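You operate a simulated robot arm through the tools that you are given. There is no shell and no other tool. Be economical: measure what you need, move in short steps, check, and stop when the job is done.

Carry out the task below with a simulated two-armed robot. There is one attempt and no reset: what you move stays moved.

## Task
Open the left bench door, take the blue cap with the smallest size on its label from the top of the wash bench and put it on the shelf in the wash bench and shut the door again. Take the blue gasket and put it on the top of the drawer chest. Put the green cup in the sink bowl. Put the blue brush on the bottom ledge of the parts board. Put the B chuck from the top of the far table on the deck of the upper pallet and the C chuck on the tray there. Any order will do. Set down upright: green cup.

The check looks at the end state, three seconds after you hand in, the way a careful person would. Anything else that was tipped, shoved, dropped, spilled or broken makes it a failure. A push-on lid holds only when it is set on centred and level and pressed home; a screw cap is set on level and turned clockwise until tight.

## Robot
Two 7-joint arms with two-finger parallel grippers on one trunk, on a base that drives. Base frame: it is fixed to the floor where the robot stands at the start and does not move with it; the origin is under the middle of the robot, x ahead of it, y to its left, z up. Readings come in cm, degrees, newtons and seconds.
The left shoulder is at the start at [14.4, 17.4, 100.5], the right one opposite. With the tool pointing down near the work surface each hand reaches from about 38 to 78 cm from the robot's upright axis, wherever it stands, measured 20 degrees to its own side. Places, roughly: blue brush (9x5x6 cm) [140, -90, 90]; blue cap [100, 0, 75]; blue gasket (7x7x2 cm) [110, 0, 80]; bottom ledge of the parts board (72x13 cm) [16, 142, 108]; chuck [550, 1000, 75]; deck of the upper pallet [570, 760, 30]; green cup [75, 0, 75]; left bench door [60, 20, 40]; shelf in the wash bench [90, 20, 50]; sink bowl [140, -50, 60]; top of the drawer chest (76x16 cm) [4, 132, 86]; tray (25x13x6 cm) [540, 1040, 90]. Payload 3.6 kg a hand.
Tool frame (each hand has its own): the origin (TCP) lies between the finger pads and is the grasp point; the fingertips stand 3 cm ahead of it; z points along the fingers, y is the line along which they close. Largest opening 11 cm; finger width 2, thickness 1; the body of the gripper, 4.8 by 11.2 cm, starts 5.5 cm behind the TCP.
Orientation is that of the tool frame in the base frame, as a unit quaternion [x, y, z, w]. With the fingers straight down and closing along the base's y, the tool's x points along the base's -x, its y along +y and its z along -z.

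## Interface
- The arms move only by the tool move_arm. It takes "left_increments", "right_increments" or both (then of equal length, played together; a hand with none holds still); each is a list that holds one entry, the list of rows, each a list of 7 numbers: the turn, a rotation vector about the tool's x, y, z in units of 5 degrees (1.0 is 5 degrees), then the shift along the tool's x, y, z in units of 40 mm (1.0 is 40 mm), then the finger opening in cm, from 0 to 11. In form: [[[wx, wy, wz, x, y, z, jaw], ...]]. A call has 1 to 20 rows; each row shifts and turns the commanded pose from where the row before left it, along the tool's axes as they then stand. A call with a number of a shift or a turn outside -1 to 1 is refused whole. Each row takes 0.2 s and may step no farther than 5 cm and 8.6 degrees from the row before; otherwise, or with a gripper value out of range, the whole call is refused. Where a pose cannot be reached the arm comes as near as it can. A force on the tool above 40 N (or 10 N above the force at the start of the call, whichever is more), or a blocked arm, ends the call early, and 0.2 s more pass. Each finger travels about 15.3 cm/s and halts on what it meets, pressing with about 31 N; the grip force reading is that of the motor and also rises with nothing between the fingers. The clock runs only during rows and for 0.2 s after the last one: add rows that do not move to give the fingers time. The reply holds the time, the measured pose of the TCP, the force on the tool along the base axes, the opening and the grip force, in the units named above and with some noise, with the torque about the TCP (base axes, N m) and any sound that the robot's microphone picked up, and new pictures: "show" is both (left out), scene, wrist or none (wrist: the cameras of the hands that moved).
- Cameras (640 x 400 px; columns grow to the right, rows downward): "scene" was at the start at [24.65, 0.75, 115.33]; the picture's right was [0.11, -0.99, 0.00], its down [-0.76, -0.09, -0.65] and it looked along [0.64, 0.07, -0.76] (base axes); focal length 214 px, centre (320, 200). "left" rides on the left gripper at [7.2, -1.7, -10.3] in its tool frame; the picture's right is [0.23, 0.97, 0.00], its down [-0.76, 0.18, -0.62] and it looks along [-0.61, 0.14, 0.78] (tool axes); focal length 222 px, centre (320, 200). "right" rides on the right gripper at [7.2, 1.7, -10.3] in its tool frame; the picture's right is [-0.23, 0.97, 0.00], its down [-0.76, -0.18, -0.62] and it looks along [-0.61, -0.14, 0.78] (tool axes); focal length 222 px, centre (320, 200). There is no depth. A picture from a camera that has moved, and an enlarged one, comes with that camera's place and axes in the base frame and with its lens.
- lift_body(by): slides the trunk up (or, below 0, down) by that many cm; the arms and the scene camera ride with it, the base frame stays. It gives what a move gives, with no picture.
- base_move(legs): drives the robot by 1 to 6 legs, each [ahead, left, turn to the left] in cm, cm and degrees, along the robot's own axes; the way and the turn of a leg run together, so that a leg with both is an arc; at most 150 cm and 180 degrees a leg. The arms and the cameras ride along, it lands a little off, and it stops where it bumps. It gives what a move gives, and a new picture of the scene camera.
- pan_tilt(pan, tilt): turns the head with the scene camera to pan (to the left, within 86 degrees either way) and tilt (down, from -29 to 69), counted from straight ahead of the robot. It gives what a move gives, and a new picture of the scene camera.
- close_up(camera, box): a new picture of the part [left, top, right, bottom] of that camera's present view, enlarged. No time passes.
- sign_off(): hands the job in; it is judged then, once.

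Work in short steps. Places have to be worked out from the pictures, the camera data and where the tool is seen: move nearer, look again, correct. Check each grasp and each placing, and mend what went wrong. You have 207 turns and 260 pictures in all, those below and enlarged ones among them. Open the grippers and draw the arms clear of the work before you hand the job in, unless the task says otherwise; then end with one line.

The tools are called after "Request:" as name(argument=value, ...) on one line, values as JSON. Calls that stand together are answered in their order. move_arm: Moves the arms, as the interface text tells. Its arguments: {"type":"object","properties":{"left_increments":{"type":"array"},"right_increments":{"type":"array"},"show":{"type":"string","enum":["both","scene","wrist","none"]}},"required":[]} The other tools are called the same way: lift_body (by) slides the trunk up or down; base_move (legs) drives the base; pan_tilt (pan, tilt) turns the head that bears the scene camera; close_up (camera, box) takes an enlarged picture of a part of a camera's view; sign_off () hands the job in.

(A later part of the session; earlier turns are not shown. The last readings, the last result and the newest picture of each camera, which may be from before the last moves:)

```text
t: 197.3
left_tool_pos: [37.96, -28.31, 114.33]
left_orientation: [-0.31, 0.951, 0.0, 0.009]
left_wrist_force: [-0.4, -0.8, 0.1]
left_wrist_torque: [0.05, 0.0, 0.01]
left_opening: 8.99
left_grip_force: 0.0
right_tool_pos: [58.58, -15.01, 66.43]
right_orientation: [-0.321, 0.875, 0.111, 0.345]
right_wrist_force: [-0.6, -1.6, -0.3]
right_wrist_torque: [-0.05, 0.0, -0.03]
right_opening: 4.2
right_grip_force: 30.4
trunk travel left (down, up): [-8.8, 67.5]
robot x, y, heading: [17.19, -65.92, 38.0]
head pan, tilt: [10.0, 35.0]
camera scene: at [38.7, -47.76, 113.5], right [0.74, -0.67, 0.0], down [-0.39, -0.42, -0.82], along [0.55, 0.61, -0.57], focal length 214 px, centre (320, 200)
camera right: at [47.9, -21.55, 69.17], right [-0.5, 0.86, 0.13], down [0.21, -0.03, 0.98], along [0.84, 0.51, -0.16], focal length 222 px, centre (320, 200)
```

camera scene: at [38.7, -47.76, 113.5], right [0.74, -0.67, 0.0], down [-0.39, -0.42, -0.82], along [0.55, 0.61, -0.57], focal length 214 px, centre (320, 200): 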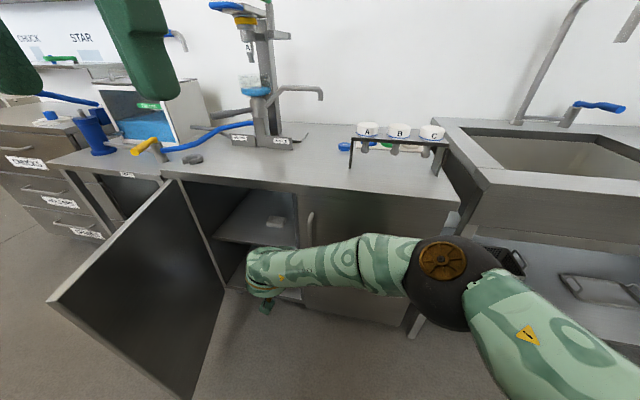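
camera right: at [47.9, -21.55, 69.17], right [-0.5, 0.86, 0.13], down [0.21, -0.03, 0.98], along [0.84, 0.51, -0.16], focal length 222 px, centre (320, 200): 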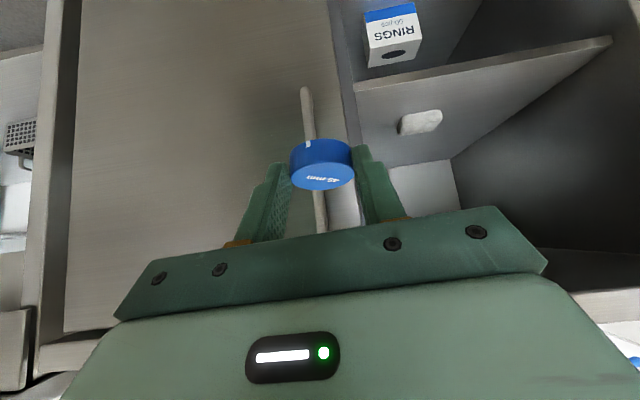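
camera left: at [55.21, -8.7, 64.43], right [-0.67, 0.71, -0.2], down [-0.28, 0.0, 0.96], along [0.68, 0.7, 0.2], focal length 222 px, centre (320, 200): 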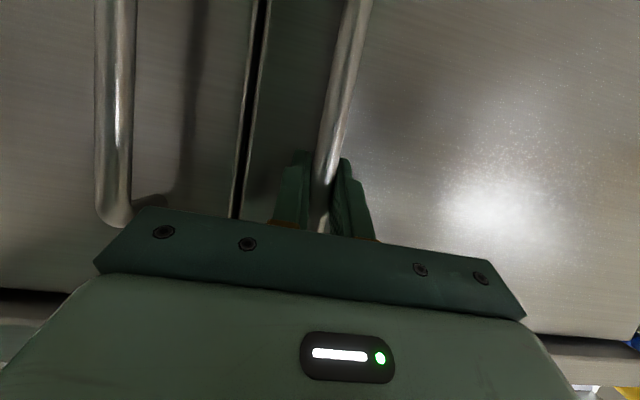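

The shelf top is around z≈47.5, a white block sits at L≈−28. I lower the trunk 8 cm, strafe left 8, then lower the hand a bit more.

Request:
lift_body(by=-8)

Request:
base_move(legs=[[0, 9, 0]])

Request:
move_arm(right_increments=[[[0, 0, 0, 0.3, 0.35, 0.35, 2.5], [0, 0, 0, 0.3, 0.3, 0.35, 2.5], [0, 0, 0, 0, 0, 0, 2.5]]], show="wrist")

```text
t: 198.5
left_tool_pos: [39.25, -27.28, 105.46]
left_orientation: [-0.308, 0.951, -0.005, -0.008]
left_wrist_force: [-0.2, 0.3, -0.5]
left_wrist_torque: [0.0, -0.02, 0.01]
left_opening: 9.01
left_grip_force: 0.1
right_tool_pos: [58.24, -15.18, 58.63]
right_orientation: [-0.321, 0.875, 0.112, 0.345]
right_wrist_force: [-0.7, -0.2, 0.2]
right_wrist_torque: [-0.02, 0.01, -0.02]
right_opening: 4.2
right_grip_force: 30.9
trunk travel left (down, up): [-0.8, 75.5]
robot x, y, heading: [17.48, -66.21, 37.6]
head pan, tilt: [10.0, 35.0]
```

```text
t: 199.6
left_tool_pos: [33.94, -19.98, 105.43]
left_orientation: [-0.309, 0.951, -0.006, -0.008]
left_wrist_force: [0.5, -0.5, 0.1]
left_wrist_torque: [0.01, -0.02, -0.01]
left_opening: 8.97
left_grip_force: 0.2
right_tool_pos: [52.68, -7.97, 58.35]
right_orientation: [-0.321, 0.875, 0.111, 0.345]
right_wrist_force: [-0.1, -0.5, 0.0]
right_wrist_torque: [-0.02, -0.02, -0.02]
right_opening: 4.23
right_grip_force: 31.2
trunk travel left (down, up): [-0.8, 75.5]
robot x, y, heading: [11.79, -58.67, 37.5]
head pan, tilt: [10.0, 35.0]
camera scene: at [37.14, -37.38, 104.82], right [0.74, -0.67, 0.0], down [-0.39, -0.43, -0.82], along [0.55, 0.61, -0.57], focal length 214 px, centre (320, 200)
```

scene: 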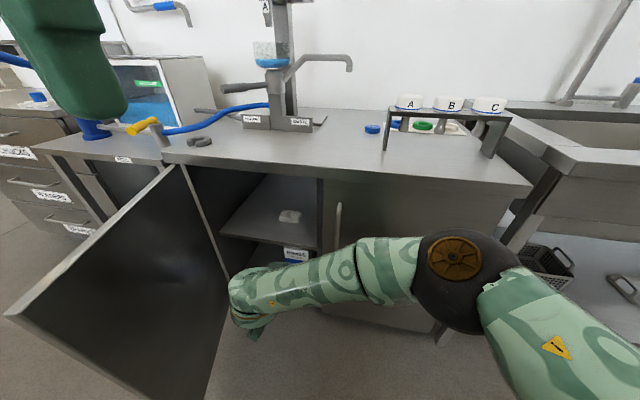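

```text
t: 200.4
left_tool_pos: [34.06, -20.04, 105.44]
left_orientation: [-0.308, 0.951, -0.006, -0.009]
left_wrist_force: [0.8, 0.6, 0.0]
left_wrist_torque: [-0.01, 0.01, -0.01]
left_opening: 9.0
left_grip_force: 0.0
right_tool_pos: [51.47, -6.45, 54.69]
right_orientation: [-0.321, 0.875, 0.112, 0.343]
right_wrist_force: [0.1, 0.3, -0.2]
right_wrist_torque: [0.02, -0.02, 0.0]
right_opening: 4.23
right_grip_force: 31.0
right hand out of reach, approached as far as the arm can: row 2
trunk travel left (down, up): [-0.8, 75.5]
robot x, y, heading: [11.9, -58.59, 37.6]
head pan, tilt: [10.0, 35.0]
camera right: at [40.94, -12.93, 57.45], right [-0.5, 0.86, 0.13], down [0.21, -0.03, 0.98], along [0.84, 0.51, -0.17], focal length 222 px, centre (320, 200)
```

right: 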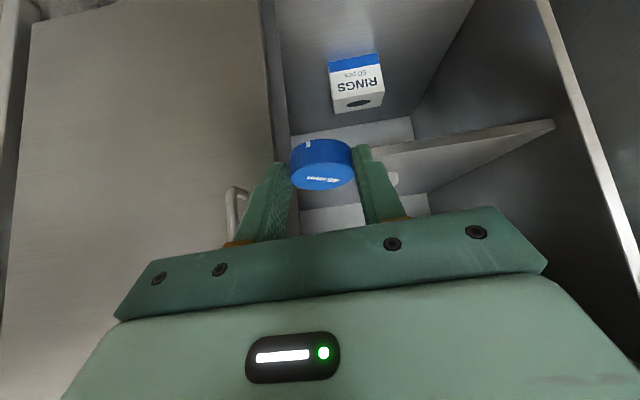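

The right elbow would hit the bench in this layout; I need to stand further left, so I'll push the door wider with the left hand. First I move the right hand right (and slightly up), out of the way.

Request:
move_arm(right_increments=[[[0, 0, 0, -0.3, -0.8, -0.3, 2.5], [0, 0, 0, -0.3, -0.8, -0.3, 2.5], [0, 0, 0, 0, -0.9, 0, 2.5], [0, 0, 0, 0, -0.9, 0, 2.5], [0, 0, 0, 0, -0.9, 0, 2.5], [0, 0, 0, 0, -0.9, 0, 2.5], [0, 0, 0, 0, -0.9, 0, 2.5], [0, 0, 0, 0, -0.9, 0, 2.5], [0, 0, 0, 0, 0, 0, 2.5]]], show="none")

Request:
move_arm(left_increments=[[[0, 0, 0, -0.3, 0.5, 0.7, 3], [0, 0, 0, -0.3, 0.5, 0.7, 3], [0, 0, 0, -0.3, 0.5, 0.7, 3], [0, 0, 0, 0, 0.3, 0.8, 3], [0, 0, 0, 0, 0, 0.9, 3], [0, 0, 0, 0, 0, 0.9, 3], [0, 0, 0, 0, 0, 0.9, 3], [0, 0, 0, 0, 0, 0.9, 3], [0, 0, 0, 0, 0, 0.9, 3], [0, 0, 0, 0, 0, 0, 3]]], show="scene")

```text
t: 202.4
left_tool_pos: [33.92, -20.11, 105.52]
left_orientation: [-0.309, 0.951, -0.005, -0.008]
left_wrist_force: [0.1, -0.4, -0.4]
left_wrist_torque: [0.02, -0.01, -0.02]
left_opening: 8.98
left_grip_force: 0.1
right_tool_pos: [69.4, -27.82, 58.8]
right_orientation: [-0.321, 0.876, 0.112, 0.343]
right_wrist_force: [0.7, 0.4, 0.6]
right_wrist_torque: [-0.02, -0.01, -0.01]
right_opening: 4.24
right_grip_force: 30.9
trunk travel left (down, up): [-0.8, 75.5]
robot x, y, heading: [11.89, -58.48, 37.8]
head pan, tilt: [10.0, 35.0]
```

```text
t: 204.6
left_tool_pos: [32.2, -12.52, 75.8]
left_orientation: [-0.308, 0.951, -0.005, -0.007]
left_wrist_force: [0.1, -0.2, -1.5]
left_wrist_torque: [0.01, 0.0, 0.01]
left_opening: 3.0
left_grip_force: 0.1
right_tool_pos: [69.25, -27.82, 58.77]
right_orientation: [-0.322, 0.875, 0.112, 0.344]
right_wrist_force: [-0.2, 1.0, 0.6]
right_wrist_torque: [0.03, 0.01, 0.0]
right_opening: 4.2
right_grip_force: 31.4
trunk travel left (down, up): [-0.8, 75.5]
robot x, y, heading: [11.91, -58.89, 37.8]
head pan, tilt: [10.0, 35.0]
camera scene: at [37.18, -37.44, 104.83], right [0.74, -0.67, 0.0], down [-0.39, -0.42, -0.82], along [0.55, 0.61, -0.57], focal length 214 px, centre (320, 200)
```

scene: 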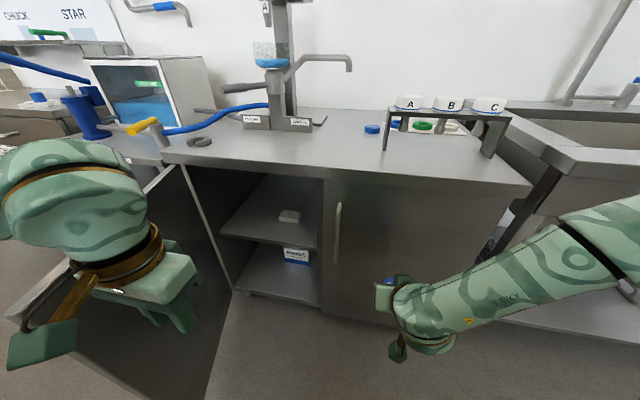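

Lower the left hand a little more, then strafe left to push the door wider.

Request:
move_arm(left_increments=[[[0, 0, 0, 0, 0, 0.8, 3], [0, 0, 0, 0, 0, 0.8, 3], [0, 0, 0, 0, 0, 0, 3]]], show="none")

Request:
base_move(legs=[[0, 12, 0]])

```text
t: 205.4
left_tool_pos: [32.15, -12.63, 69.42]
left_orientation: [-0.308, 0.951, -0.005, -0.008]
left_wrist_force: [0.3, 0.6, -0.2]
left_wrist_torque: [0.04, -0.02, -0.02]
left_opening: 3.0
left_grip_force: 0.1
right_tool_pos: [69.35, -27.63, 58.7]
right_orientation: [-0.321, 0.875, 0.112, 0.345]
right_wrist_force: [0.6, 0.6, 0.2]
right_wrist_torque: [-0.02, -0.04, -0.01]
right_opening: 4.22
right_grip_force: 31.0
trunk travel left (down, up): [-0.8, 75.5]
robot x, y, heading: [11.92, -58.3, 37.7]
head pan, tilt: [10.0, 35.0]
```

```text
t: 206.6
left_tool_pos: [24.57, -2.87, 69.29]
left_orientation: [-0.309, 0.951, -0.005, -0.008]
left_wrist_force: [0.5, -0.5, -0.1]
left_wrist_torque: [0.05, -0.01, 0.01]
left_opening: 2.99
left_grip_force: 0.1
right_tool_pos: [61.74, -17.96, 58.82]
right_orientation: [-0.322, 0.875, 0.112, 0.344]
right_wrist_force: [-0.4, 0.3, -0.6]
right_wrist_torque: [0.0, -0.03, 0.0]
right_opening: 4.23
right_grip_force: 30.9
trunk travel left (down, up): [-0.8, 75.5]
robot x, y, heading: [4.65, -48.99, 37.7]
head pan, tilt: [10.0, 35.0]
camera scene: at [29.67, -27.72, 104.82], right [0.74, -0.67, 0.0], down [-0.39, -0.43, -0.82], along [0.55, 0.61, -0.57], focal length 214 px, centre (320, 200)
```

scene: 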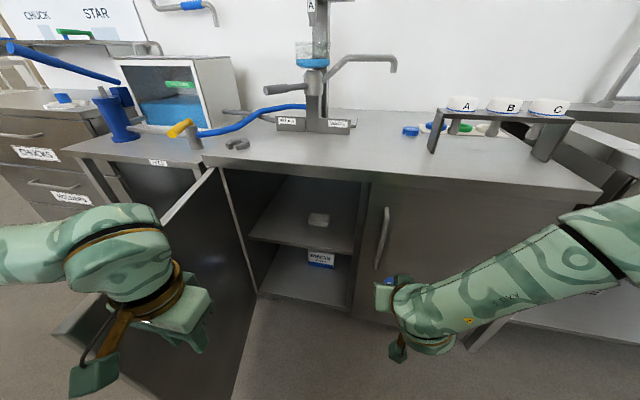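

Request:
base_move(legs=[[0, 8, 0]])

Request:
base_move(legs=[[0, 8, 0]])

```text
t: 207.7
left_tool_pos: [19.61, 3.53, 69.45]
left_orientation: [-0.308, 0.951, -0.006, -0.009]
left_wrist_force: [0.2, 0.2, 0.2]
left_wrist_torque: [0.0, -0.02, 0.01]
left_opening: 3.0
left_grip_force: 0.0
right_tool_pos: [56.86, -11.75, 58.8]
right_orientation: [-0.321, 0.875, 0.111, 0.345]
right_wrist_force: [-0.3, -0.4, -1.5]
right_wrist_torque: [-0.01, 0.0, 0.0]
right_opening: 4.2
right_grip_force: 31.0
trunk travel left (down, up): [-0.8, 75.5]
robot x, y, heading: [-0.7, -43.08, 37.8]
head pan, tilt: [10.0, 35.0]
camera scene: at [24.71, -21.31, 104.82], right [0.74, -0.67, 0.0], down [-0.39, -0.43, -0.82], along [0.55, 0.61, -0.57], focal length 214 px, centre (320, 200)
```

scene: 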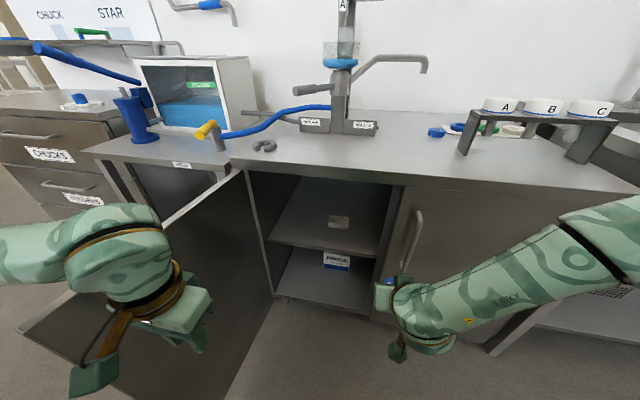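

```text
t: 208.8
left_tool_pos: [14.61, 10.07, 69.3]
left_orientation: [-0.309, 0.951, -0.006, -0.008]
left_wrist_force: [-0.9, 0.3, 0.5]
left_wrist_torque: [0.04, 0.0, 0.03]
left_opening: 3.02
left_grip_force: 0.0
right_tool_pos: [51.88, -5.15, 58.86]
right_orientation: [-0.323, 0.875, 0.112, 0.344]
right_wrist_force: [-0.7, 0.1, 0.1]
right_wrist_torque: [-0.01, -0.02, -0.02]
right_opening: 4.24
right_grip_force: 30.8
trunk travel left (down, up): [-0.8, 75.5]
robot x, y, heading: [-5.52, -36.21, 37.8]
head pan, tilt: [10.0, 35.0]
camera scene: at [19.69, -14.84, 104.82], right [0.74, -0.67, 0.0], down [-0.39, -0.43, -0.82], along [0.55, 0.61, -0.57], focal length 214 px, centre (320, 200)
```

scene: 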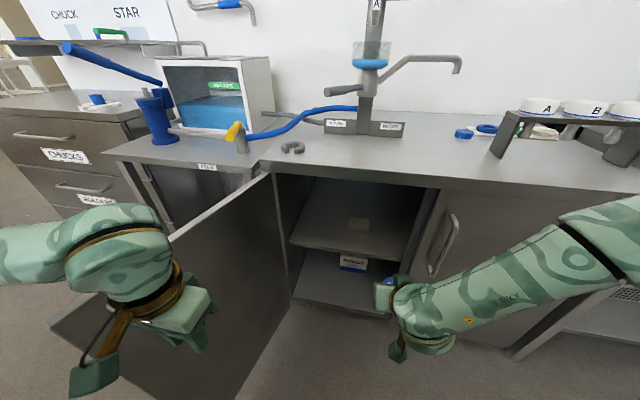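

No resistance: the door has swung with the hand to ~105°. I push 5 cm further, return, and then raise the left hand clear.

Request:
base_move(legs=[[0, 6, 0], [0, -7, 0]])

Request:
move_arm(left_increments=[[[0, 0, 0, 0, -0.3, -0.9, 3], [0, 0, 0, 0, -0.3, -0.9, 3], [0, 0, 0, 0, 0, -0.9, 3], [0, 0, 0, 0, 0, -0.9, 3], [0, 0, 0, 0, 0, -0.9, 3], [0, 0, 0, 0, 0, -0.9, 3], [0, 0, 0, 0, 0, -0.9, 3], [0, 0, 0, 0, 0, -0.9, 3], [0, 0, 0, 0, 0, -0.9, 3], [0, 0, 0, 0, 0, -0.9, 3], [0, 0, 0, 0, 0, 0, 3]]], show="scene")

```text
t: 209.7
left_tool_pos: [12.02, 13.04, 69.67]
left_orientation: [-0.298, 0.955, -0.008, -0.006]
left_wrist_force: [0.6, 0.1, 0.4]
left_wrist_torque: [-0.01, -0.01, -0.03]
left_opening: 3.0
left_grip_force: 0.1
right_tool_pos: [49.06, -1.48, 58.76]
right_orientation: [-0.323, 0.874, 0.113, 0.344]
right_wrist_force: [0.2, 0.7, 0.2]
right_wrist_torque: [-0.03, 0.0, -0.02]
right_opening: 4.25
right_grip_force: 31.0
trunk travel left (down, up): [-0.8, 75.5]
robot x, y, heading: [-8.62, -32.66, 37.9]
head pan, tilt: [10.0, 35.0]
stopped in leg 1: the force on the tool passed its limit at 87 N (the readings are from after the stop); the commanded pose is now the measured one
camera scene: at [17.0, -11.38, 104.83], right [0.74, -0.67, 0.0], down [-0.39, -0.43, -0.82], along [0.55, 0.61, -0.57], focal length 214 px, centre (320, 200)
```

scene: 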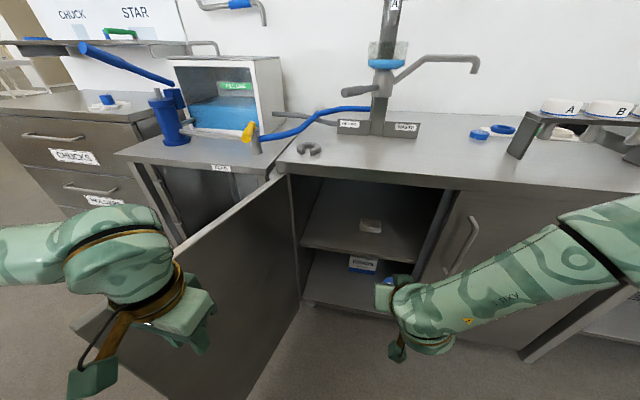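

```text
t: 212.1
left_tool_pos: [14.29, 9.25, 102.97]
left_orientation: [-0.298, 0.954, -0.009, -0.006]
left_wrist_force: [0.9, 0.4, 0.6]
left_wrist_torque: [0.0, -0.03, 0.0]
left_opening: 3.0
left_grip_force: 0.1
left hand out of reach, approached as far as the arm can: row 9, 10
right_tool_pos: [49.03, -1.51, 58.85]
right_orientation: [-0.323, 0.875, 0.113, 0.344]
right_wrist_force: [-0.2, 0.1, -0.4]
right_wrist_torque: [0.01, 0.03, -0.03]
right_opening: 4.24
right_grip_force: 31.7
trunk travel left (down, up): [-0.8, 75.5]
robot x, y, heading: [-8.2, -32.81, 38.0]
head pan, tilt: [10.0, 35.0]
camera scene: at [17.01, -11.37, 104.82], right [0.74, -0.67, 0.0], down [-0.39, -0.43, -0.82], along [0.55, 0.61, -0.57], focal length 214 px, centre (320, 200)
```

scene: 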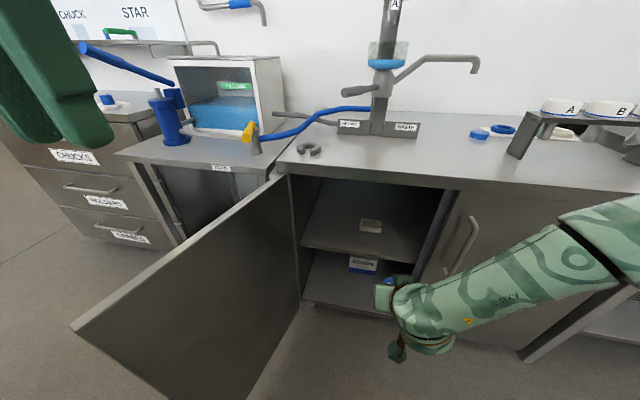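

Door at its stop (~107°). I look at the right arm's elbow to judge clearance before going in.

Request:
pan_tilt(pan=-30, tilt=45)

```text
t: 213.2
left_tool_pos: [14.27, 9.33, 102.78]
left_orientation: [-0.299, 0.954, -0.008, -0.006]
left_wrist_force: [0.7, -0.6, -0.4]
left_wrist_torque: [-0.02, 0.0, 0.01]
left_opening: 3.02
left_grip_force: 0.1
right_tool_pos: [49.13, -1.62, 58.81]
right_orientation: [-0.323, 0.874, 0.113, 0.344]
right_wrist_force: [1.3, 0.3, 0.0]
right_wrist_torque: [0.01, 0.0, -0.01]
right_opening: 4.23
right_grip_force: 30.8
trunk travel left (down, up): [-0.8, 75.5]
robot x, y, heading: [-8.04, -32.76, 37.7]
head pan, tilt: [-30.0, 45.0]
camera scene: at [19.15, -16.79, 103.35], right [0.14, -0.99, 0.0], down [-0.7, -0.1, -0.71], along [0.7, 0.1, -0.71], focal length 214 px, centre (320, 200)
```

scene: 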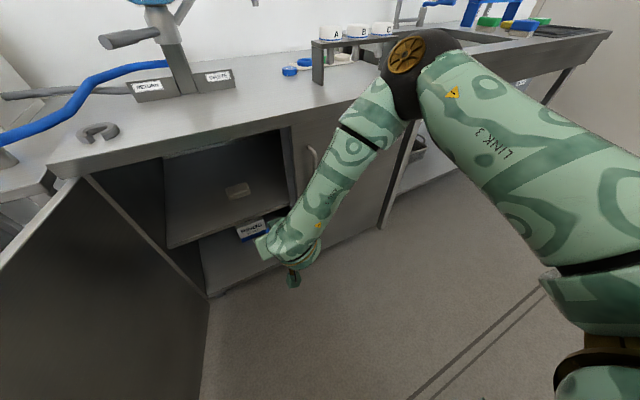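

The elbow sits ahead of the wrist because the hand is too close to the body. I shift the base right 5 cm and extend the arm forward 20 cm instead.

Request:
base_move(legs=[[0, -5, -0.7]])

Request:
move_arm(right_increments=[[[0, 0, 0, -0.735, 0, 0.674, 2.5], [0, 0, 0, -0.735, 0, 0.674, 2.5], [0, 0, 0, -0.735, 0, 0.674, 2.5], [0, 0, 0, -0.735, 0, 0.674, 2.5], [0, 0, 0, 0, 0, 0, 2.5]]], show="both")

```text
t: 214.1
left_tool_pos: [17.95, 4.98, 102.88]
left_orientation: [-0.292, 0.956, -0.009, -0.006]
left_wrist_force: [0.9, -0.6, -0.8]
left_wrist_torque: [-0.01, -0.03, -0.01]
left_opening: 2.97
left_grip_force: 0.2
right_tool_pos: [52.61, -6.3, 58.82]
right_orientation: [-0.317, 0.877, 0.11, 0.344]
right_wrist_force: [0.5, -0.6, -0.5]
right_wrist_torque: [0.04, 0.0, 0.01]
right_opening: 4.21
right_grip_force: 31.7
trunk travel left (down, up): [-0.8, 75.5]
robot x, y, heading: [-5.16, -36.63, 37.2]
head pan, tilt: [-30.0, 45.0]
camera scene: at [22.49, -21.23, 103.34], right [0.12, -0.99, 0.0], down [-0.7, -0.09, -0.71], along [0.7, 0.09, -0.71], focal length 214 px, centre (320, 200)
```

scene: 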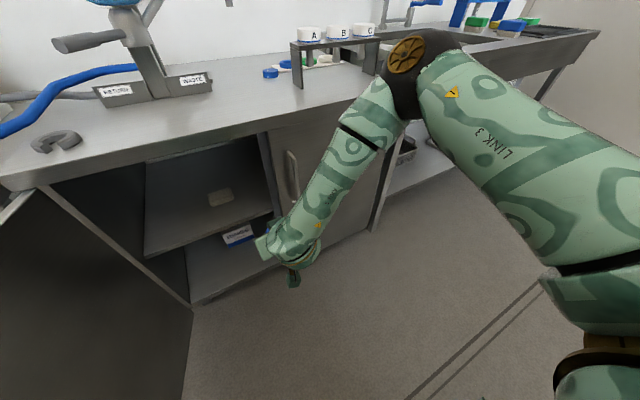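

```text
t: 215.3
left_tool_pos: [17.88, 4.95, 102.94]
left_orientation: [-0.292, 0.956, -0.009, -0.006]
left_wrist_force: [0.6, 0.3, 0.6]
left_wrist_torque: [-0.03, -0.02, 0.04]
left_opening: 3.02
left_grip_force: 0.0
right_tool_pos: [64.76, 3.8, 58.63]
right_orientation: [-0.318, 0.877, 0.11, 0.344]
right_wrist_force: [0.0, -0.7, -0.2]
right_wrist_torque: [0.04, 0.0, -0.01]
right_opening: 4.23
right_grip_force: 30.7
trunk travel left (down, up): [-0.8, 75.5]
robot x, y, heading: [-4.96, -36.87, 37.1]
head pan, tilt: [-30.0, 45.0]
camera scene: at [22.44, -21.19, 103.35], right [0.12, -0.99, 0.0], down [-0.7, -0.09, -0.71], along [0.7, 0.09, -0.71], focal length 214 px, centre (320, 200)
camera right: at [54.2, -2.63, 61.27], right [-0.49, 0.86, 0.13], down [0.21, -0.03, 0.98], along [0.85, 0.5, -0.16], focal length 222 px, centre (320, 200)
```

scene: 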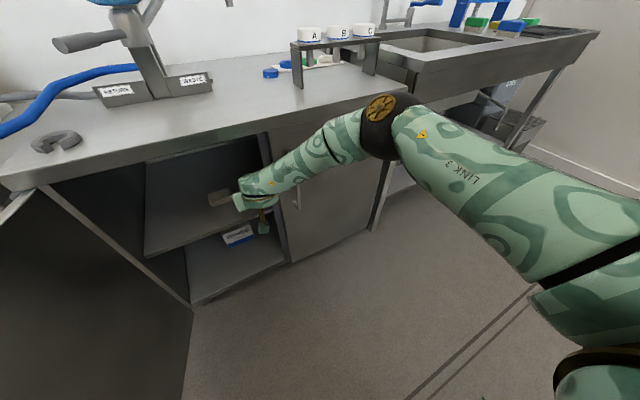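
right: 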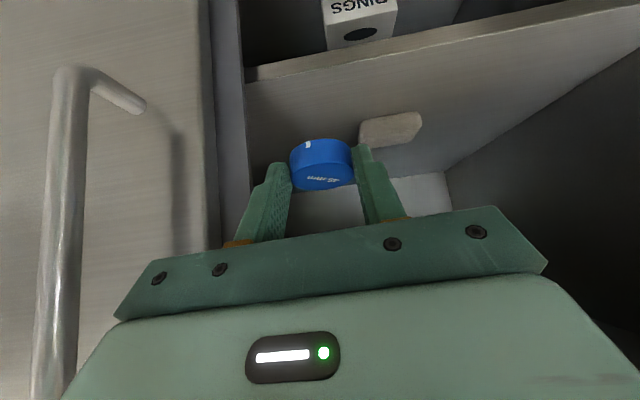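

Good. The opening's right post is at L≈−41 and the white block at L −24…−30, so I go in at L≈−33.3 and stop at F≈64.5.

Request:
move_arm(right_increments=[[[0, 0, 0, 0, 0.6, 0, 2.5], [0, 0, 0, -0.6, 0, 0.55, 2.5], [0, 0, 0, -0.6, 0, 0.55, 2.5], [0, 0, 0, -0.6, 0, 0.55, 2.5], [0, 0, 0, 0, 0, 0, 2.5]]], show="both")

```text
t: 216.5
left_tool_pos: [18.02, 5.01, 102.89]
left_orientation: [-0.292, 0.956, -0.009, -0.005]
left_wrist_force: [-0.1, -0.2, 0.1]
left_wrist_torque: [-0.02, -0.01, 0.02]
left_opening: 3.02
left_grip_force: 0.2
right_tool_pos: [69.82, 10.49, 58.48]
right_orientation: [-0.317, 0.877, 0.11, 0.344]
right_wrist_force: [0.8, -0.7, -0.9]
right_wrist_torque: [0.05, 0.03, 0.0]
right_opening: 4.23
right_grip_force: 30.7
right hand out of reach, approached as far as the arm can: row 4
trunk travel left (down, up): [-0.8, 75.5]
robot x, y, heading: [-4.82, -37.3, 36.7]
head pan, tilt: [-30.0, 45.0]
camera scene: at [22.45, -21.17, 103.34], right [0.12, -0.99, 0.0], down [-0.7, -0.09, -0.71], along [0.7, 0.09, -0.71], focal length 214 px, centre (320, 200)
camera right: at [59.22, 4.13, 61.11], right [-0.49, 0.86, 0.13], down [0.21, -0.03, 0.98], along [0.85, 0.5, -0.17], focal length 222 px, centre (320, 200)
```

scene: 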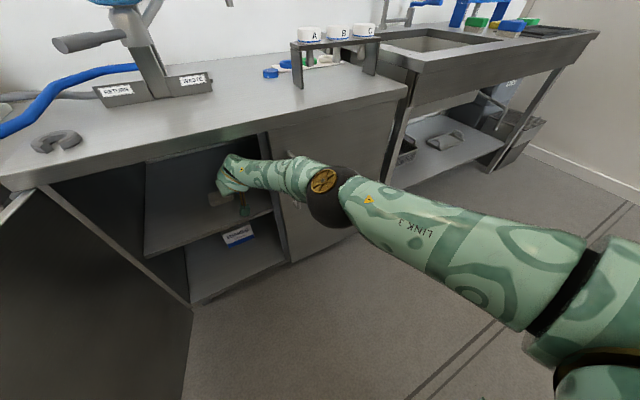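
right: 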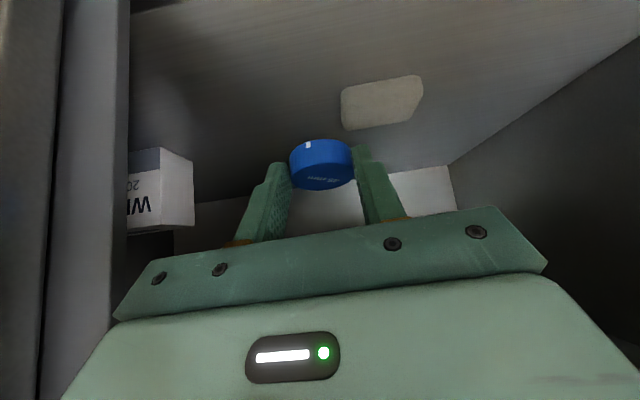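

Arm is stretched; base ahead 3 cm gives slack, then I lower toward the shelf.

Request:
base_move(legs=[[3, 0, 0]])

Request:
move_arm(right_increments=[[[0, 0, 0, 0.32, 0, 0.36, 2.5], [0, 0, 0, 0.32, 0, 0.36, 2.5], [0, 0, 0, 0.32, 0, 0.36, 2.5], [0, 0, 0, 0.32, 0, 0.36, 2.5], [0, 0, 0, 0, 0, 0, 2.5]]], show="wrist")

```text
t: 217.4
left_tool_pos: [20.06, 6.72, 102.87]
left_orientation: [-0.293, 0.956, -0.008, -0.004]
left_wrist_force: [0.4, 0.4, 0.1]
left_wrist_torque: [-0.04, 0.05, -0.05]
left_opening: 3.02
left_grip_force: 0.0
right_tool_pos: [72.24, 12.38, 58.74]
right_orientation: [-0.317, 0.876, 0.11, 0.345]
right_wrist_force: [0.3, -0.1, -0.5]
right_wrist_torque: [0.0, -0.02, 0.01]
right_opening: 4.24
right_grip_force: 31.1
trunk travel left (down, up): [-0.8, 75.5]
robot x, y, heading: [-2.33, -35.07, 37.0]
head pan, tilt: [-30.0, 45.0]
camera scene: at [24.8, -19.37, 103.37], right [0.12, -0.99, 0.0], down [-0.7, -0.09, -0.71], along [0.7, 0.09, -0.71], focal length 214 px, centre (320, 200)
```

scene: 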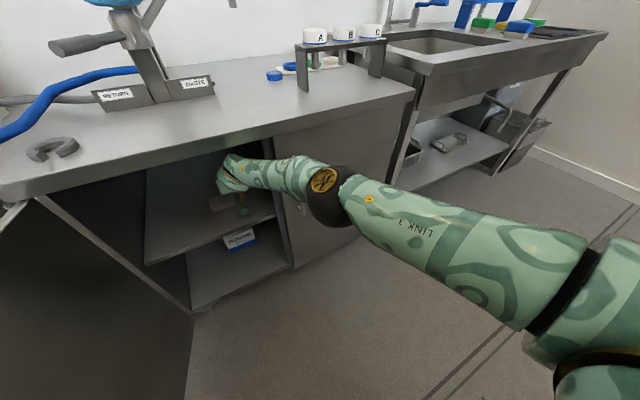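

```text
t: 218.6
left_tool_pos: [20.26, 6.78, 102.85]
left_orientation: [-0.293, 0.956, -0.008, -0.006]
left_wrist_force: [0.0, -0.1, 0.4]
left_wrist_torque: [-0.01, 0.02, 0.06]
left_opening: 3.0
left_grip_force: 0.0
right_tool_pos: [71.79, 10.54, 52.62]
right_orientation: [-0.318, 0.876, 0.111, 0.345]
right_wrist_force: [-0.1, -0.4, -0.2]
right_wrist_torque: [0.0, 0.0, -0.04]
right_opening: 4.23
right_grip_force: 30.7
right hand out of reach, approached as far as the arm can: row 1, 2, 3, 4
trunk travel left (down, up): [-0.8, 75.5]
robot x, y, heading: [-2.33, -34.91, 37.1]
head pan, tilt: [-30.0, 45.0]
camera right: at [61.19, 4.09, 55.35], right [-0.49, 0.86, 0.13], down [0.21, -0.03, 0.98], along [0.85, 0.5, -0.16], focal length 222 px, centre (320, 200)
```

right: 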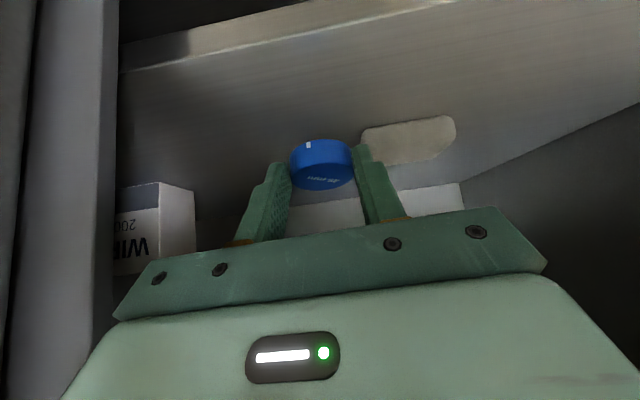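

About 2.5–3 cm to go; base ahead 3 cm more and lower again, watching for contact.

Request:
base_move(legs=[[3, 0, 0]])

Request:
move_arm(right_increments=[[[0, 0, 0, 0.35, 0, 0.1, 2.5], [0, 0, 0, 0.35, 0, 0.1, 2.5], [0, 0, 0, 0.2, 0, 0.15, 2.5], [0, 0, 0, 0, 0, 0, 2.5]]], show="wrist")

```text
t: 219.4
left_tool_pos: [22.8, 8.63, 102.91]
left_orientation: [-0.293, 0.956, -0.008, -0.007]
left_wrist_force: [-0.5, 0.8, -0.3]
left_wrist_torque: [-0.03, 0.09, 0.02]
left_opening: 2.99
left_grip_force: 0.1
right_tool_pos: [74.25, 12.46, 52.57]
right_orientation: [-0.318, 0.877, 0.11, 0.344]
right_wrist_force: [-0.3, -0.3, -1.5]
right_wrist_torque: [0.02, -0.03, 0.03]
right_opening: 4.22
right_grip_force: 30.8
trunk travel left (down, up): [-0.8, 75.5]
robot x, y, heading: [-0.53, -33.12, 37.1]
head pan, tilt: [-30.0, 45.0]
camera scene: at [27.31, -17.46, 103.31], right [0.12, -0.99, 0.0], down [-0.7, -0.09, -0.71], along [0.7, 0.09, -0.71], focal length 214 px, centre (320, 200)
```

scene: 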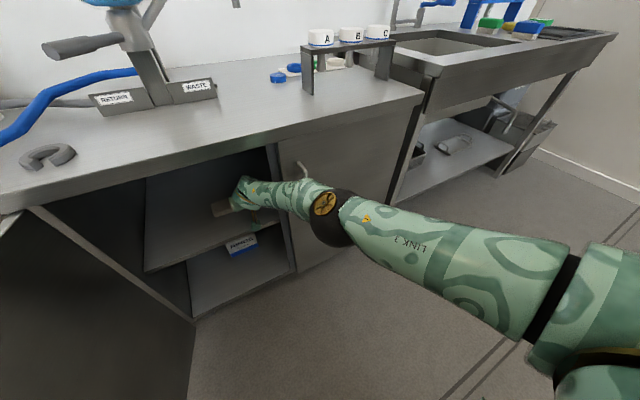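

```text
t: 220.4
left_tool_pos: [22.59, 8.55, 102.98]
left_orientation: [-0.294, 0.956, -0.008, -0.005]
left_wrist_force: [0.8, 0.1, -0.2]
left_wrist_torque: [0.02, -0.01, -0.02]
left_opening: 3.02
left_grip_force: 0.0
right_tool_pos: [72.98, 11.25, 49.12]
right_orientation: [-0.318, 0.877, 0.11, 0.344]
right_wrist_force: [-0.2, -0.6, 0.2]
right_wrist_torque: [-0.03, 0.0, 0.02]
right_opening: 4.24
right_grip_force: 31.0
trunk travel left (down, up): [-0.8, 75.5]
robot x, y, heading: [-0.57, -33.37, 37.4]
head pan, tilt: [-30.0, 45.0]
camera right: at [62.29, 4.85, 51.85], right [-0.49, 0.86, 0.13], down [0.21, -0.03, 0.98], along [0.85, 0.51, -0.16], focal length 222 px, centre (320, 200)
```

right: 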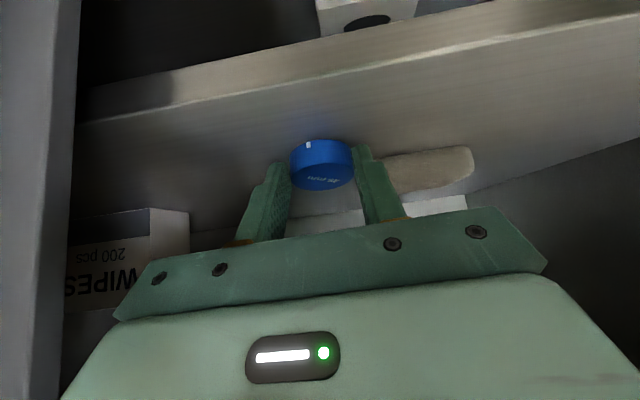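

No contact yet; lower in small increments.

Request:
move_arm(right_increments=[[[0, 0, 0, 0.12, 0, 0.13, 2.5], [0, 0, 0, 0.12, 0, 0.13, 2.5], [0, 0, 0, 0.1, 0, 0.1, 2.5], [0, 0, 0, 0, 0, 0, 2.5]]], show="wrist")

```text
t: 221.4
left_tool_pos: [22.3, 8.41, 103.14]
left_orientation: [-0.293, 0.956, -0.009, -0.004]
left_wrist_force: [-0.5, -0.4, -0.4]
left_wrist_torque: [-0.03, -0.01, -0.01]
left_opening: 3.0
left_grip_force: 0.0
right_tool_pos: [72.86, 11.19, 49.0]
right_orientation: [-0.318, 0.875, 0.111, 0.348]
right_wrist_force: [4.0, 5.3, 22.2]
right_wrist_torque: [0.2, -0.23, 0.04]
right_opening: 4.21
right_grip_force: 31.0
right hand out of reach, approached as far as the arm can: row 2, 3
trunk travel left (down, up): [-0.8, 75.5]
robot x, y, heading: [-0.11, -32.95, 37.3]
head pan, tilt: [-30.0, 45.0]
camera right: at [62.3, 4.81, 51.54], right [-0.49, 0.86, 0.13], down [0.2, -0.03, 0.98], along [0.85, 0.51, -0.16], focal length 222 px, centre (320, 200)
```

right: 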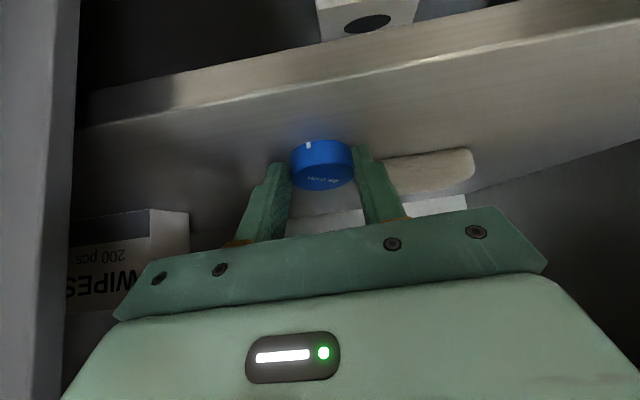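

Contact (22 N up). Release the cap.

Request:
move_arm(right_increments=[[[0, 0, 0, 0, 0, 0, 4.6], [0, 0, 0, 0, 0, 0, 5.5], [0, 0, 0, 0, 0, 0, 6.2], [0, 0, 0, 0, 0, 0, 6.2]]], show="wrist")

```text
t: 222.4
left_tool_pos: [22.47, 8.29, 103.07]
left_orientation: [-0.292, 0.956, -0.008, -0.005]
left_wrist_force: [-0.1, -0.1, -1.1]
left_wrist_torque: [0.02, -0.02, 0.0]
left_opening: 3.0
left_grip_force: 0.0
right_tool_pos: [72.96, 11.0, 48.71]
right_orientation: [-0.317, 0.876, 0.11, 0.346]
right_wrist_force: [1.6, -16.0, 18.5]
right_wrist_torque: [0.11, 0.08, 0.09]
right_opening: 5.47
right_grip_force: 0.0
trunk travel left (down, up): [-0.8, 75.5]
robot x, y, heading: [-0.1, -33.24, 37.2]
head pan, tilt: [-30.0, 45.0]
camera right: at [62.3, 4.6, 51.39], right [-0.49, 0.86, 0.13], down [0.2, -0.03, 0.98], along [0.85, 0.5, -0.16], focal length 222 px, centre (320, 200)
```

right: 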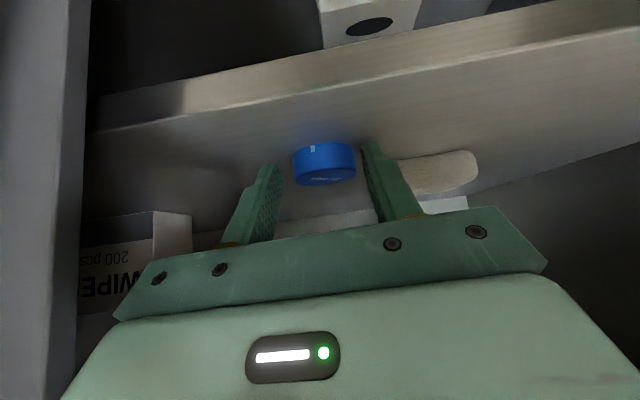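

Cap is free and resting on the shelf. Left finger is close to the white block, so I keep the opening and withdraw along the tool axis, then back the base.

Request:
move_arm(right_increments=[[[0, 0, 0, 0, -0.05, -0.2, 5.4], [0, 0, 0, 0, 0, -0.4, 5.4], [0, 0, 0, 0.1, 0, -0.6, 5.4], [0, 0, 0, 0.3, 0, -0.7, 5.4], [0, 0, 0, 0, 0, 0, 5.4]]], show="wrist")

Request:
base_move(legs=[[-12, 0, 0]])

Request:
close_up(camera="right", box=[0, 0, 640, 400])

```text
t: 223.6
left_tool_pos: [22.57, 8.62, 102.82]
left_orientation: [-0.293, 0.956, -0.008, -0.005]
left_wrist_force: [0.1, 0.3, -1.0]
left_wrist_torque: [-0.01, 0.03, 0.02]
left_opening: 3.0
left_grip_force: 0.0
right_tool_pos: [68.11, 7.04, 53.12]
right_orientation: [-0.317, 0.876, 0.11, 0.346]
right_wrist_force: [-0.6, 0.2, 0.2]
right_wrist_torque: [0.02, 0.02, 0.0]
right_opening: 5.39
right_grip_force: 0.0
trunk travel left (down, up): [-0.8, 75.5]
robot x, y, heading: [0.09, -32.8, 37.2]
head pan, tilt: [-30.0, 45.0]
camera right: at [57.47, 0.67, 55.77], right [-0.49, 0.86, 0.13], down [0.21, -0.03, 0.98], along [0.85, 0.5, -0.16], focal length 222 px, centre (320, 200)
```

right: 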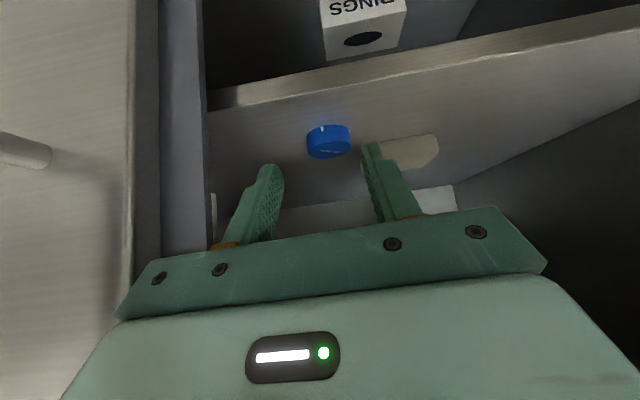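

```text
t: 224.8
left_tool_pos: [12.99, 1.16, 102.9]
left_orientation: [-0.294, 0.956, -0.008, -0.006]
left_wrist_force: [-0.1, 0.6, 0.5]
left_wrist_torque: [0.01, -0.03, -0.01]
left_opening: 3.0
left_grip_force: 0.1
right_tool_pos: [58.51, -0.28, 53.11]
right_orientation: [-0.318, 0.876, 0.11, 0.345]
right_wrist_force: [0.1, 0.4, 0.7]
right_wrist_torque: [0.02, 0.0, -0.02]
right_opening: 5.39
right_grip_force: 0.1
trunk travel left (down, up): [-0.8, 75.5]
robot x, y, heading: [-10.29, -40.42, 37.2]
head pan, tilt: [-30.0, 45.0]
camera scene: at [17.63, -24.84, 103.35], right [0.13, -0.99, 0.0], down [-0.7, -0.09, -0.71], along [0.7, 0.09, -0.71], focal length 214 px, centre (320, 200)
```

scene: 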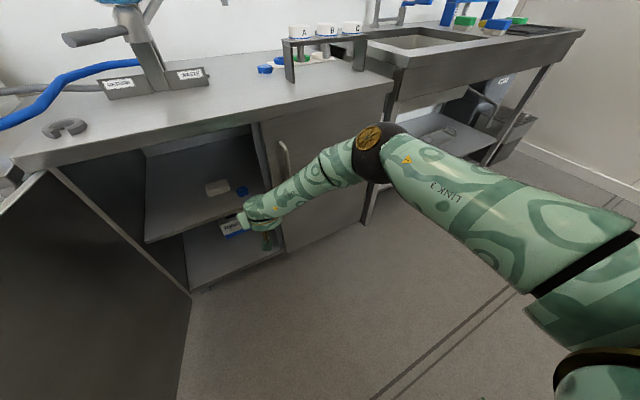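

```text
1.00 times, centred on (320, 200) of right (not enlarged: the box is as wide or as high as the picture)
camera zoom: at [47.88, -6.59, 55.77], right [-0.49, 0.86, 0.13], down [0.21, -0.03, 0.98], along [0.85, 0.51, -0.16], focal length 222 px, centre (320, 200)
```

zoom: 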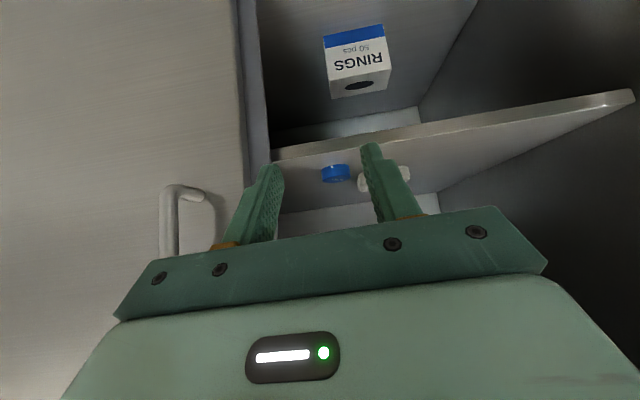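

The cap rests on the shelf. Now to close the door: I back off, raise the trunk and right hand, then take the left hand over the door top to its outer side.

Request:
base_move(legs=[[-18, 0, 0]])

Request:
move_arm(right_increments=[[[0, 0, 0, -0.3, -0.3, -0.8, 5], [0, 0, 0, -0.3, -0.3, -0.8, 5], [0, 0, 0, -0.6, -0.3, -0.66, 5], [0, 0, 0, -0.6, -0.3, -0.66, 5], [0, 0, 0, -0.6, 0, -0.66, 5], [0, 0, 0, -0.6, 0, -0.66, 5], [0, 0, 0, -0.6, 0, -0.66, 5], [0, 0, 0, -0.6, 0, -0.66, 5], [0, 0, 0, -0.6, 0, -0.66, 5], [0, 0, 0, 0, 0, 0, 5]]], show="none")

Request:
pan_tilt(pan=30, tilt=45)

```text
t: 226.3
left_tool_pos: [-1.53, -9.6, 102.92]
left_orientation: [-0.294, 0.956, -0.009, -0.004]
left_wrist_force: [0.0, 0.6, -0.3]
left_wrist_torque: [-0.02, -0.01, -0.01]
left_opening: 2.98
left_grip_force: 0.0
right_tool_pos: [44.12, -10.92, 53.15]
right_orientation: [-0.318, 0.876, 0.11, 0.345]
right_wrist_force: [-0.7, -0.9, 0.2]
right_wrist_torque: [0.0, -0.01, 0.0]
right_opening: 5.39
right_grip_force: 0.0
trunk travel left (down, up): [-0.8, 75.5]
robot x, y, heading: [-24.08, -51.02, 37.3]
head pan, tilt: [-30.0, 45.0]
camera scene: at [3.29, -35.66, 103.37], right [0.13, -0.99, 0.0], down [-0.7, -0.09, -0.71], along [0.7, 0.09, -0.71], focal length 214 px, centre (320, 200)
```

scene: 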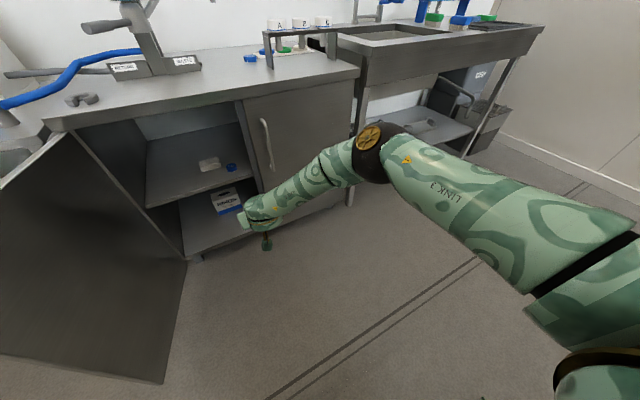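

```text
t: 228.5
left_tool_pos: [-1.34, -9.53, 102.94]
left_orientation: [-0.294, 0.956, -0.009, -0.006]
left_wrist_force: [-0.8, 0.0, 0.5]
left_wrist_torque: [-0.01, 0.01, -0.02]
left_opening: 2.98
left_grip_force: 0.1
right_tool_pos: [44.58, -15.72, 84.55]
right_orientation: [-0.318, 0.876, 0.11, 0.345]
right_wrist_force: [-0.3, -0.1, -0.4]
right_wrist_torque: [-0.02, 0.0, -0.06]
right_opening: 5.01
right_grip_force: 0.0
trunk travel left (down, up): [-0.8, 75.5]
robot x, y, heading: [-24.09, -51.6, 37.3]
head pan, tilt: [-30.0, 45.0]
```

```text
t: 229.8
left_tool_pos: [-1.31, -9.51, 102.83]
left_orientation: [-0.294, 0.956, -0.009, -0.005]
left_wrist_force: [-0.7, -0.7, 0.2]
left_wrist_torque: [0.01, 0.01, -0.02]
left_opening: 2.99
left_grip_force: 0.0
right_tool_pos: [44.47, -15.84, 84.54]
right_orientation: [-0.318, 0.876, 0.11, 0.346]
right_wrist_force: [0.4, 0.1, -0.8]
right_wrist_torque: [0.02, 0.01, 0.06]
right_opening: 5.01
right_grip_force: 0.1
trunk travel left (down, up): [-0.8, 75.5]
robot x, y, heading: [-23.84, -51.62, 37.5]
head pan, tilt: [30.0, 45.0]
camera scene: at [-1.58, -29.16, 103.34], right [0.92, -0.39, 0.0], down [-0.27, -0.65, -0.71], along [0.27, 0.65, -0.71], focal length 214 px, centre (320, 200)
```

scene: 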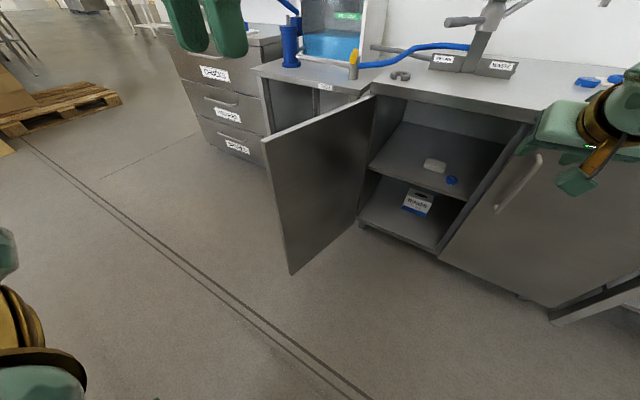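

Clear view of the door. I'll go around the tip with the right hand leading, getting to the door's outer side.

Request:
base_move(legs=[[-20, 0, 0], [0, 60, 0]])

Request:
move_arm(right_increments=[[[0, 0, 0, 0.6, 0, 0.66, 1], [0, 0, 0, 0.6, 0, 0.66, 1], [0, 0, 0, 0.6, 0, 0.66, 1], [0, 0, 0, 0.6, 0, 0.66, 1], [0, 0, 0, 0.5, 0, 0.55, 1], [0, 0, 0, 0, 0, 0, 1]]], show="none")

Request:
pan_tilt(pan=-10, tilt=40)

```text
t: 234.4
left_tool_pos: [-53.27, 25.51, 102.97]
left_orientation: [-0.296, 0.955, -0.009, -0.005]
left_wrist_force: [0.2, 0.0, 0.4]
left_wrist_torque: [-0.03, -0.01, 0.01]
left_opening: 3.01
left_grip_force: 0.0
right_tool_pos: [-7.27, 19.26, 84.55]
right_orientation: [-0.319, 0.876, 0.111, 0.344]
right_wrist_force: [0.2, 0.5, 0.4]
right_wrist_torque: [0.03, 0.01, -0.01]
right_opening: 5.0
right_grip_force: 0.1
trunk travel left (down, up): [-0.8, 75.5]
robot x, y, heading: [-75.91, -16.5, 37.4]
head pan, tilt: [30.0, 45.0]
camera scene: at [-53.38, 5.92, 103.34], right [0.92, -0.38, 0.0], down [-0.27, -0.65, -0.71], along [0.27, 0.65, -0.71], focal length 214 px, centre (320, 200)
```

scene: 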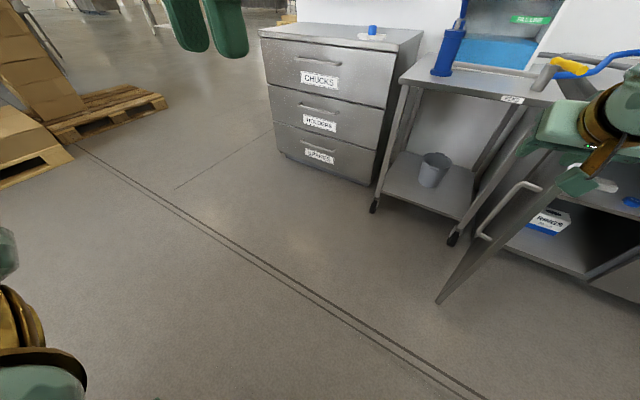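

```text
t: 235.8
left_tool_pos: [-53.15, 25.43, 102.92]
left_orientation: [-0.295, 0.955, -0.01, -0.005]
left_wrist_force: [0.5, 0.5, -0.5]
left_wrist_torque: [0.0, 0.01, -0.01]
left_opening: 3.0
left_grip_force: 0.1
right_tool_pos: [-6.83, 18.93, 67.12]
right_orientation: [-0.319, 0.876, 0.112, 0.345]
right_wrist_force: [-0.3, -0.1, 0.1]
right_wrist_torque: [-0.01, 0.0, -0.01]
right_opening: 1.01
right_grip_force: 0.0
trunk travel left (down, up): [-0.8, 75.5]
robot x, y, heading: [-75.42, -16.42, 37.2]
head pan, tilt: [30.0, 45.0]
```

```text
t: 236.9
left_tool_pos: [-53.13, 25.52, 102.93]
left_orientation: [-0.295, 0.955, -0.009, -0.006]
left_wrist_force: [0.1, -0.8, -0.8]
left_wrist_torque: [-0.02, -0.01, -0.01]
left_opening: 3.0
left_grip_force: 0.1
right_tool_pos: [-6.7, 18.98, 67.15]
right_orientation: [-0.32, 0.876, 0.111, 0.345]
right_wrist_force: [-0.1, -0.1, -0.1]
right_wrist_torque: [0.01, 0.0, 0.0]
right_opening: 1.02
right_grip_force: 0.0
trunk travel left (down, up): [-0.8, 75.5]
robot x, y, heading: [-75.66, -16.5, 37.4]
head pan, tilt: [-10.0, 40.0]
camera scene: at [-48.95, 2.31, 104.07], right [0.46, -0.89, 0.0], down [-0.57, -0.3, -0.77], along [0.68, 0.35, -0.64], focal length 214 px, centre (320, 200)
```

scene: 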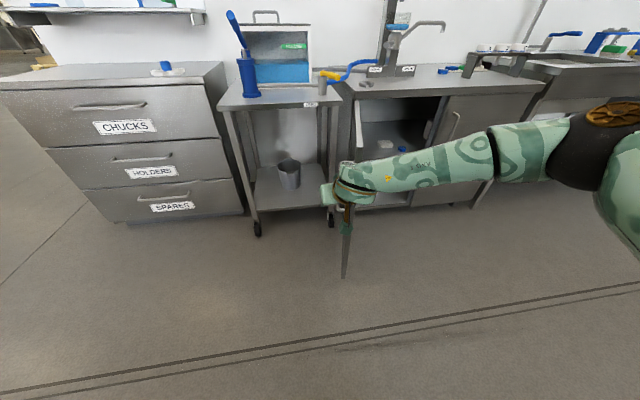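

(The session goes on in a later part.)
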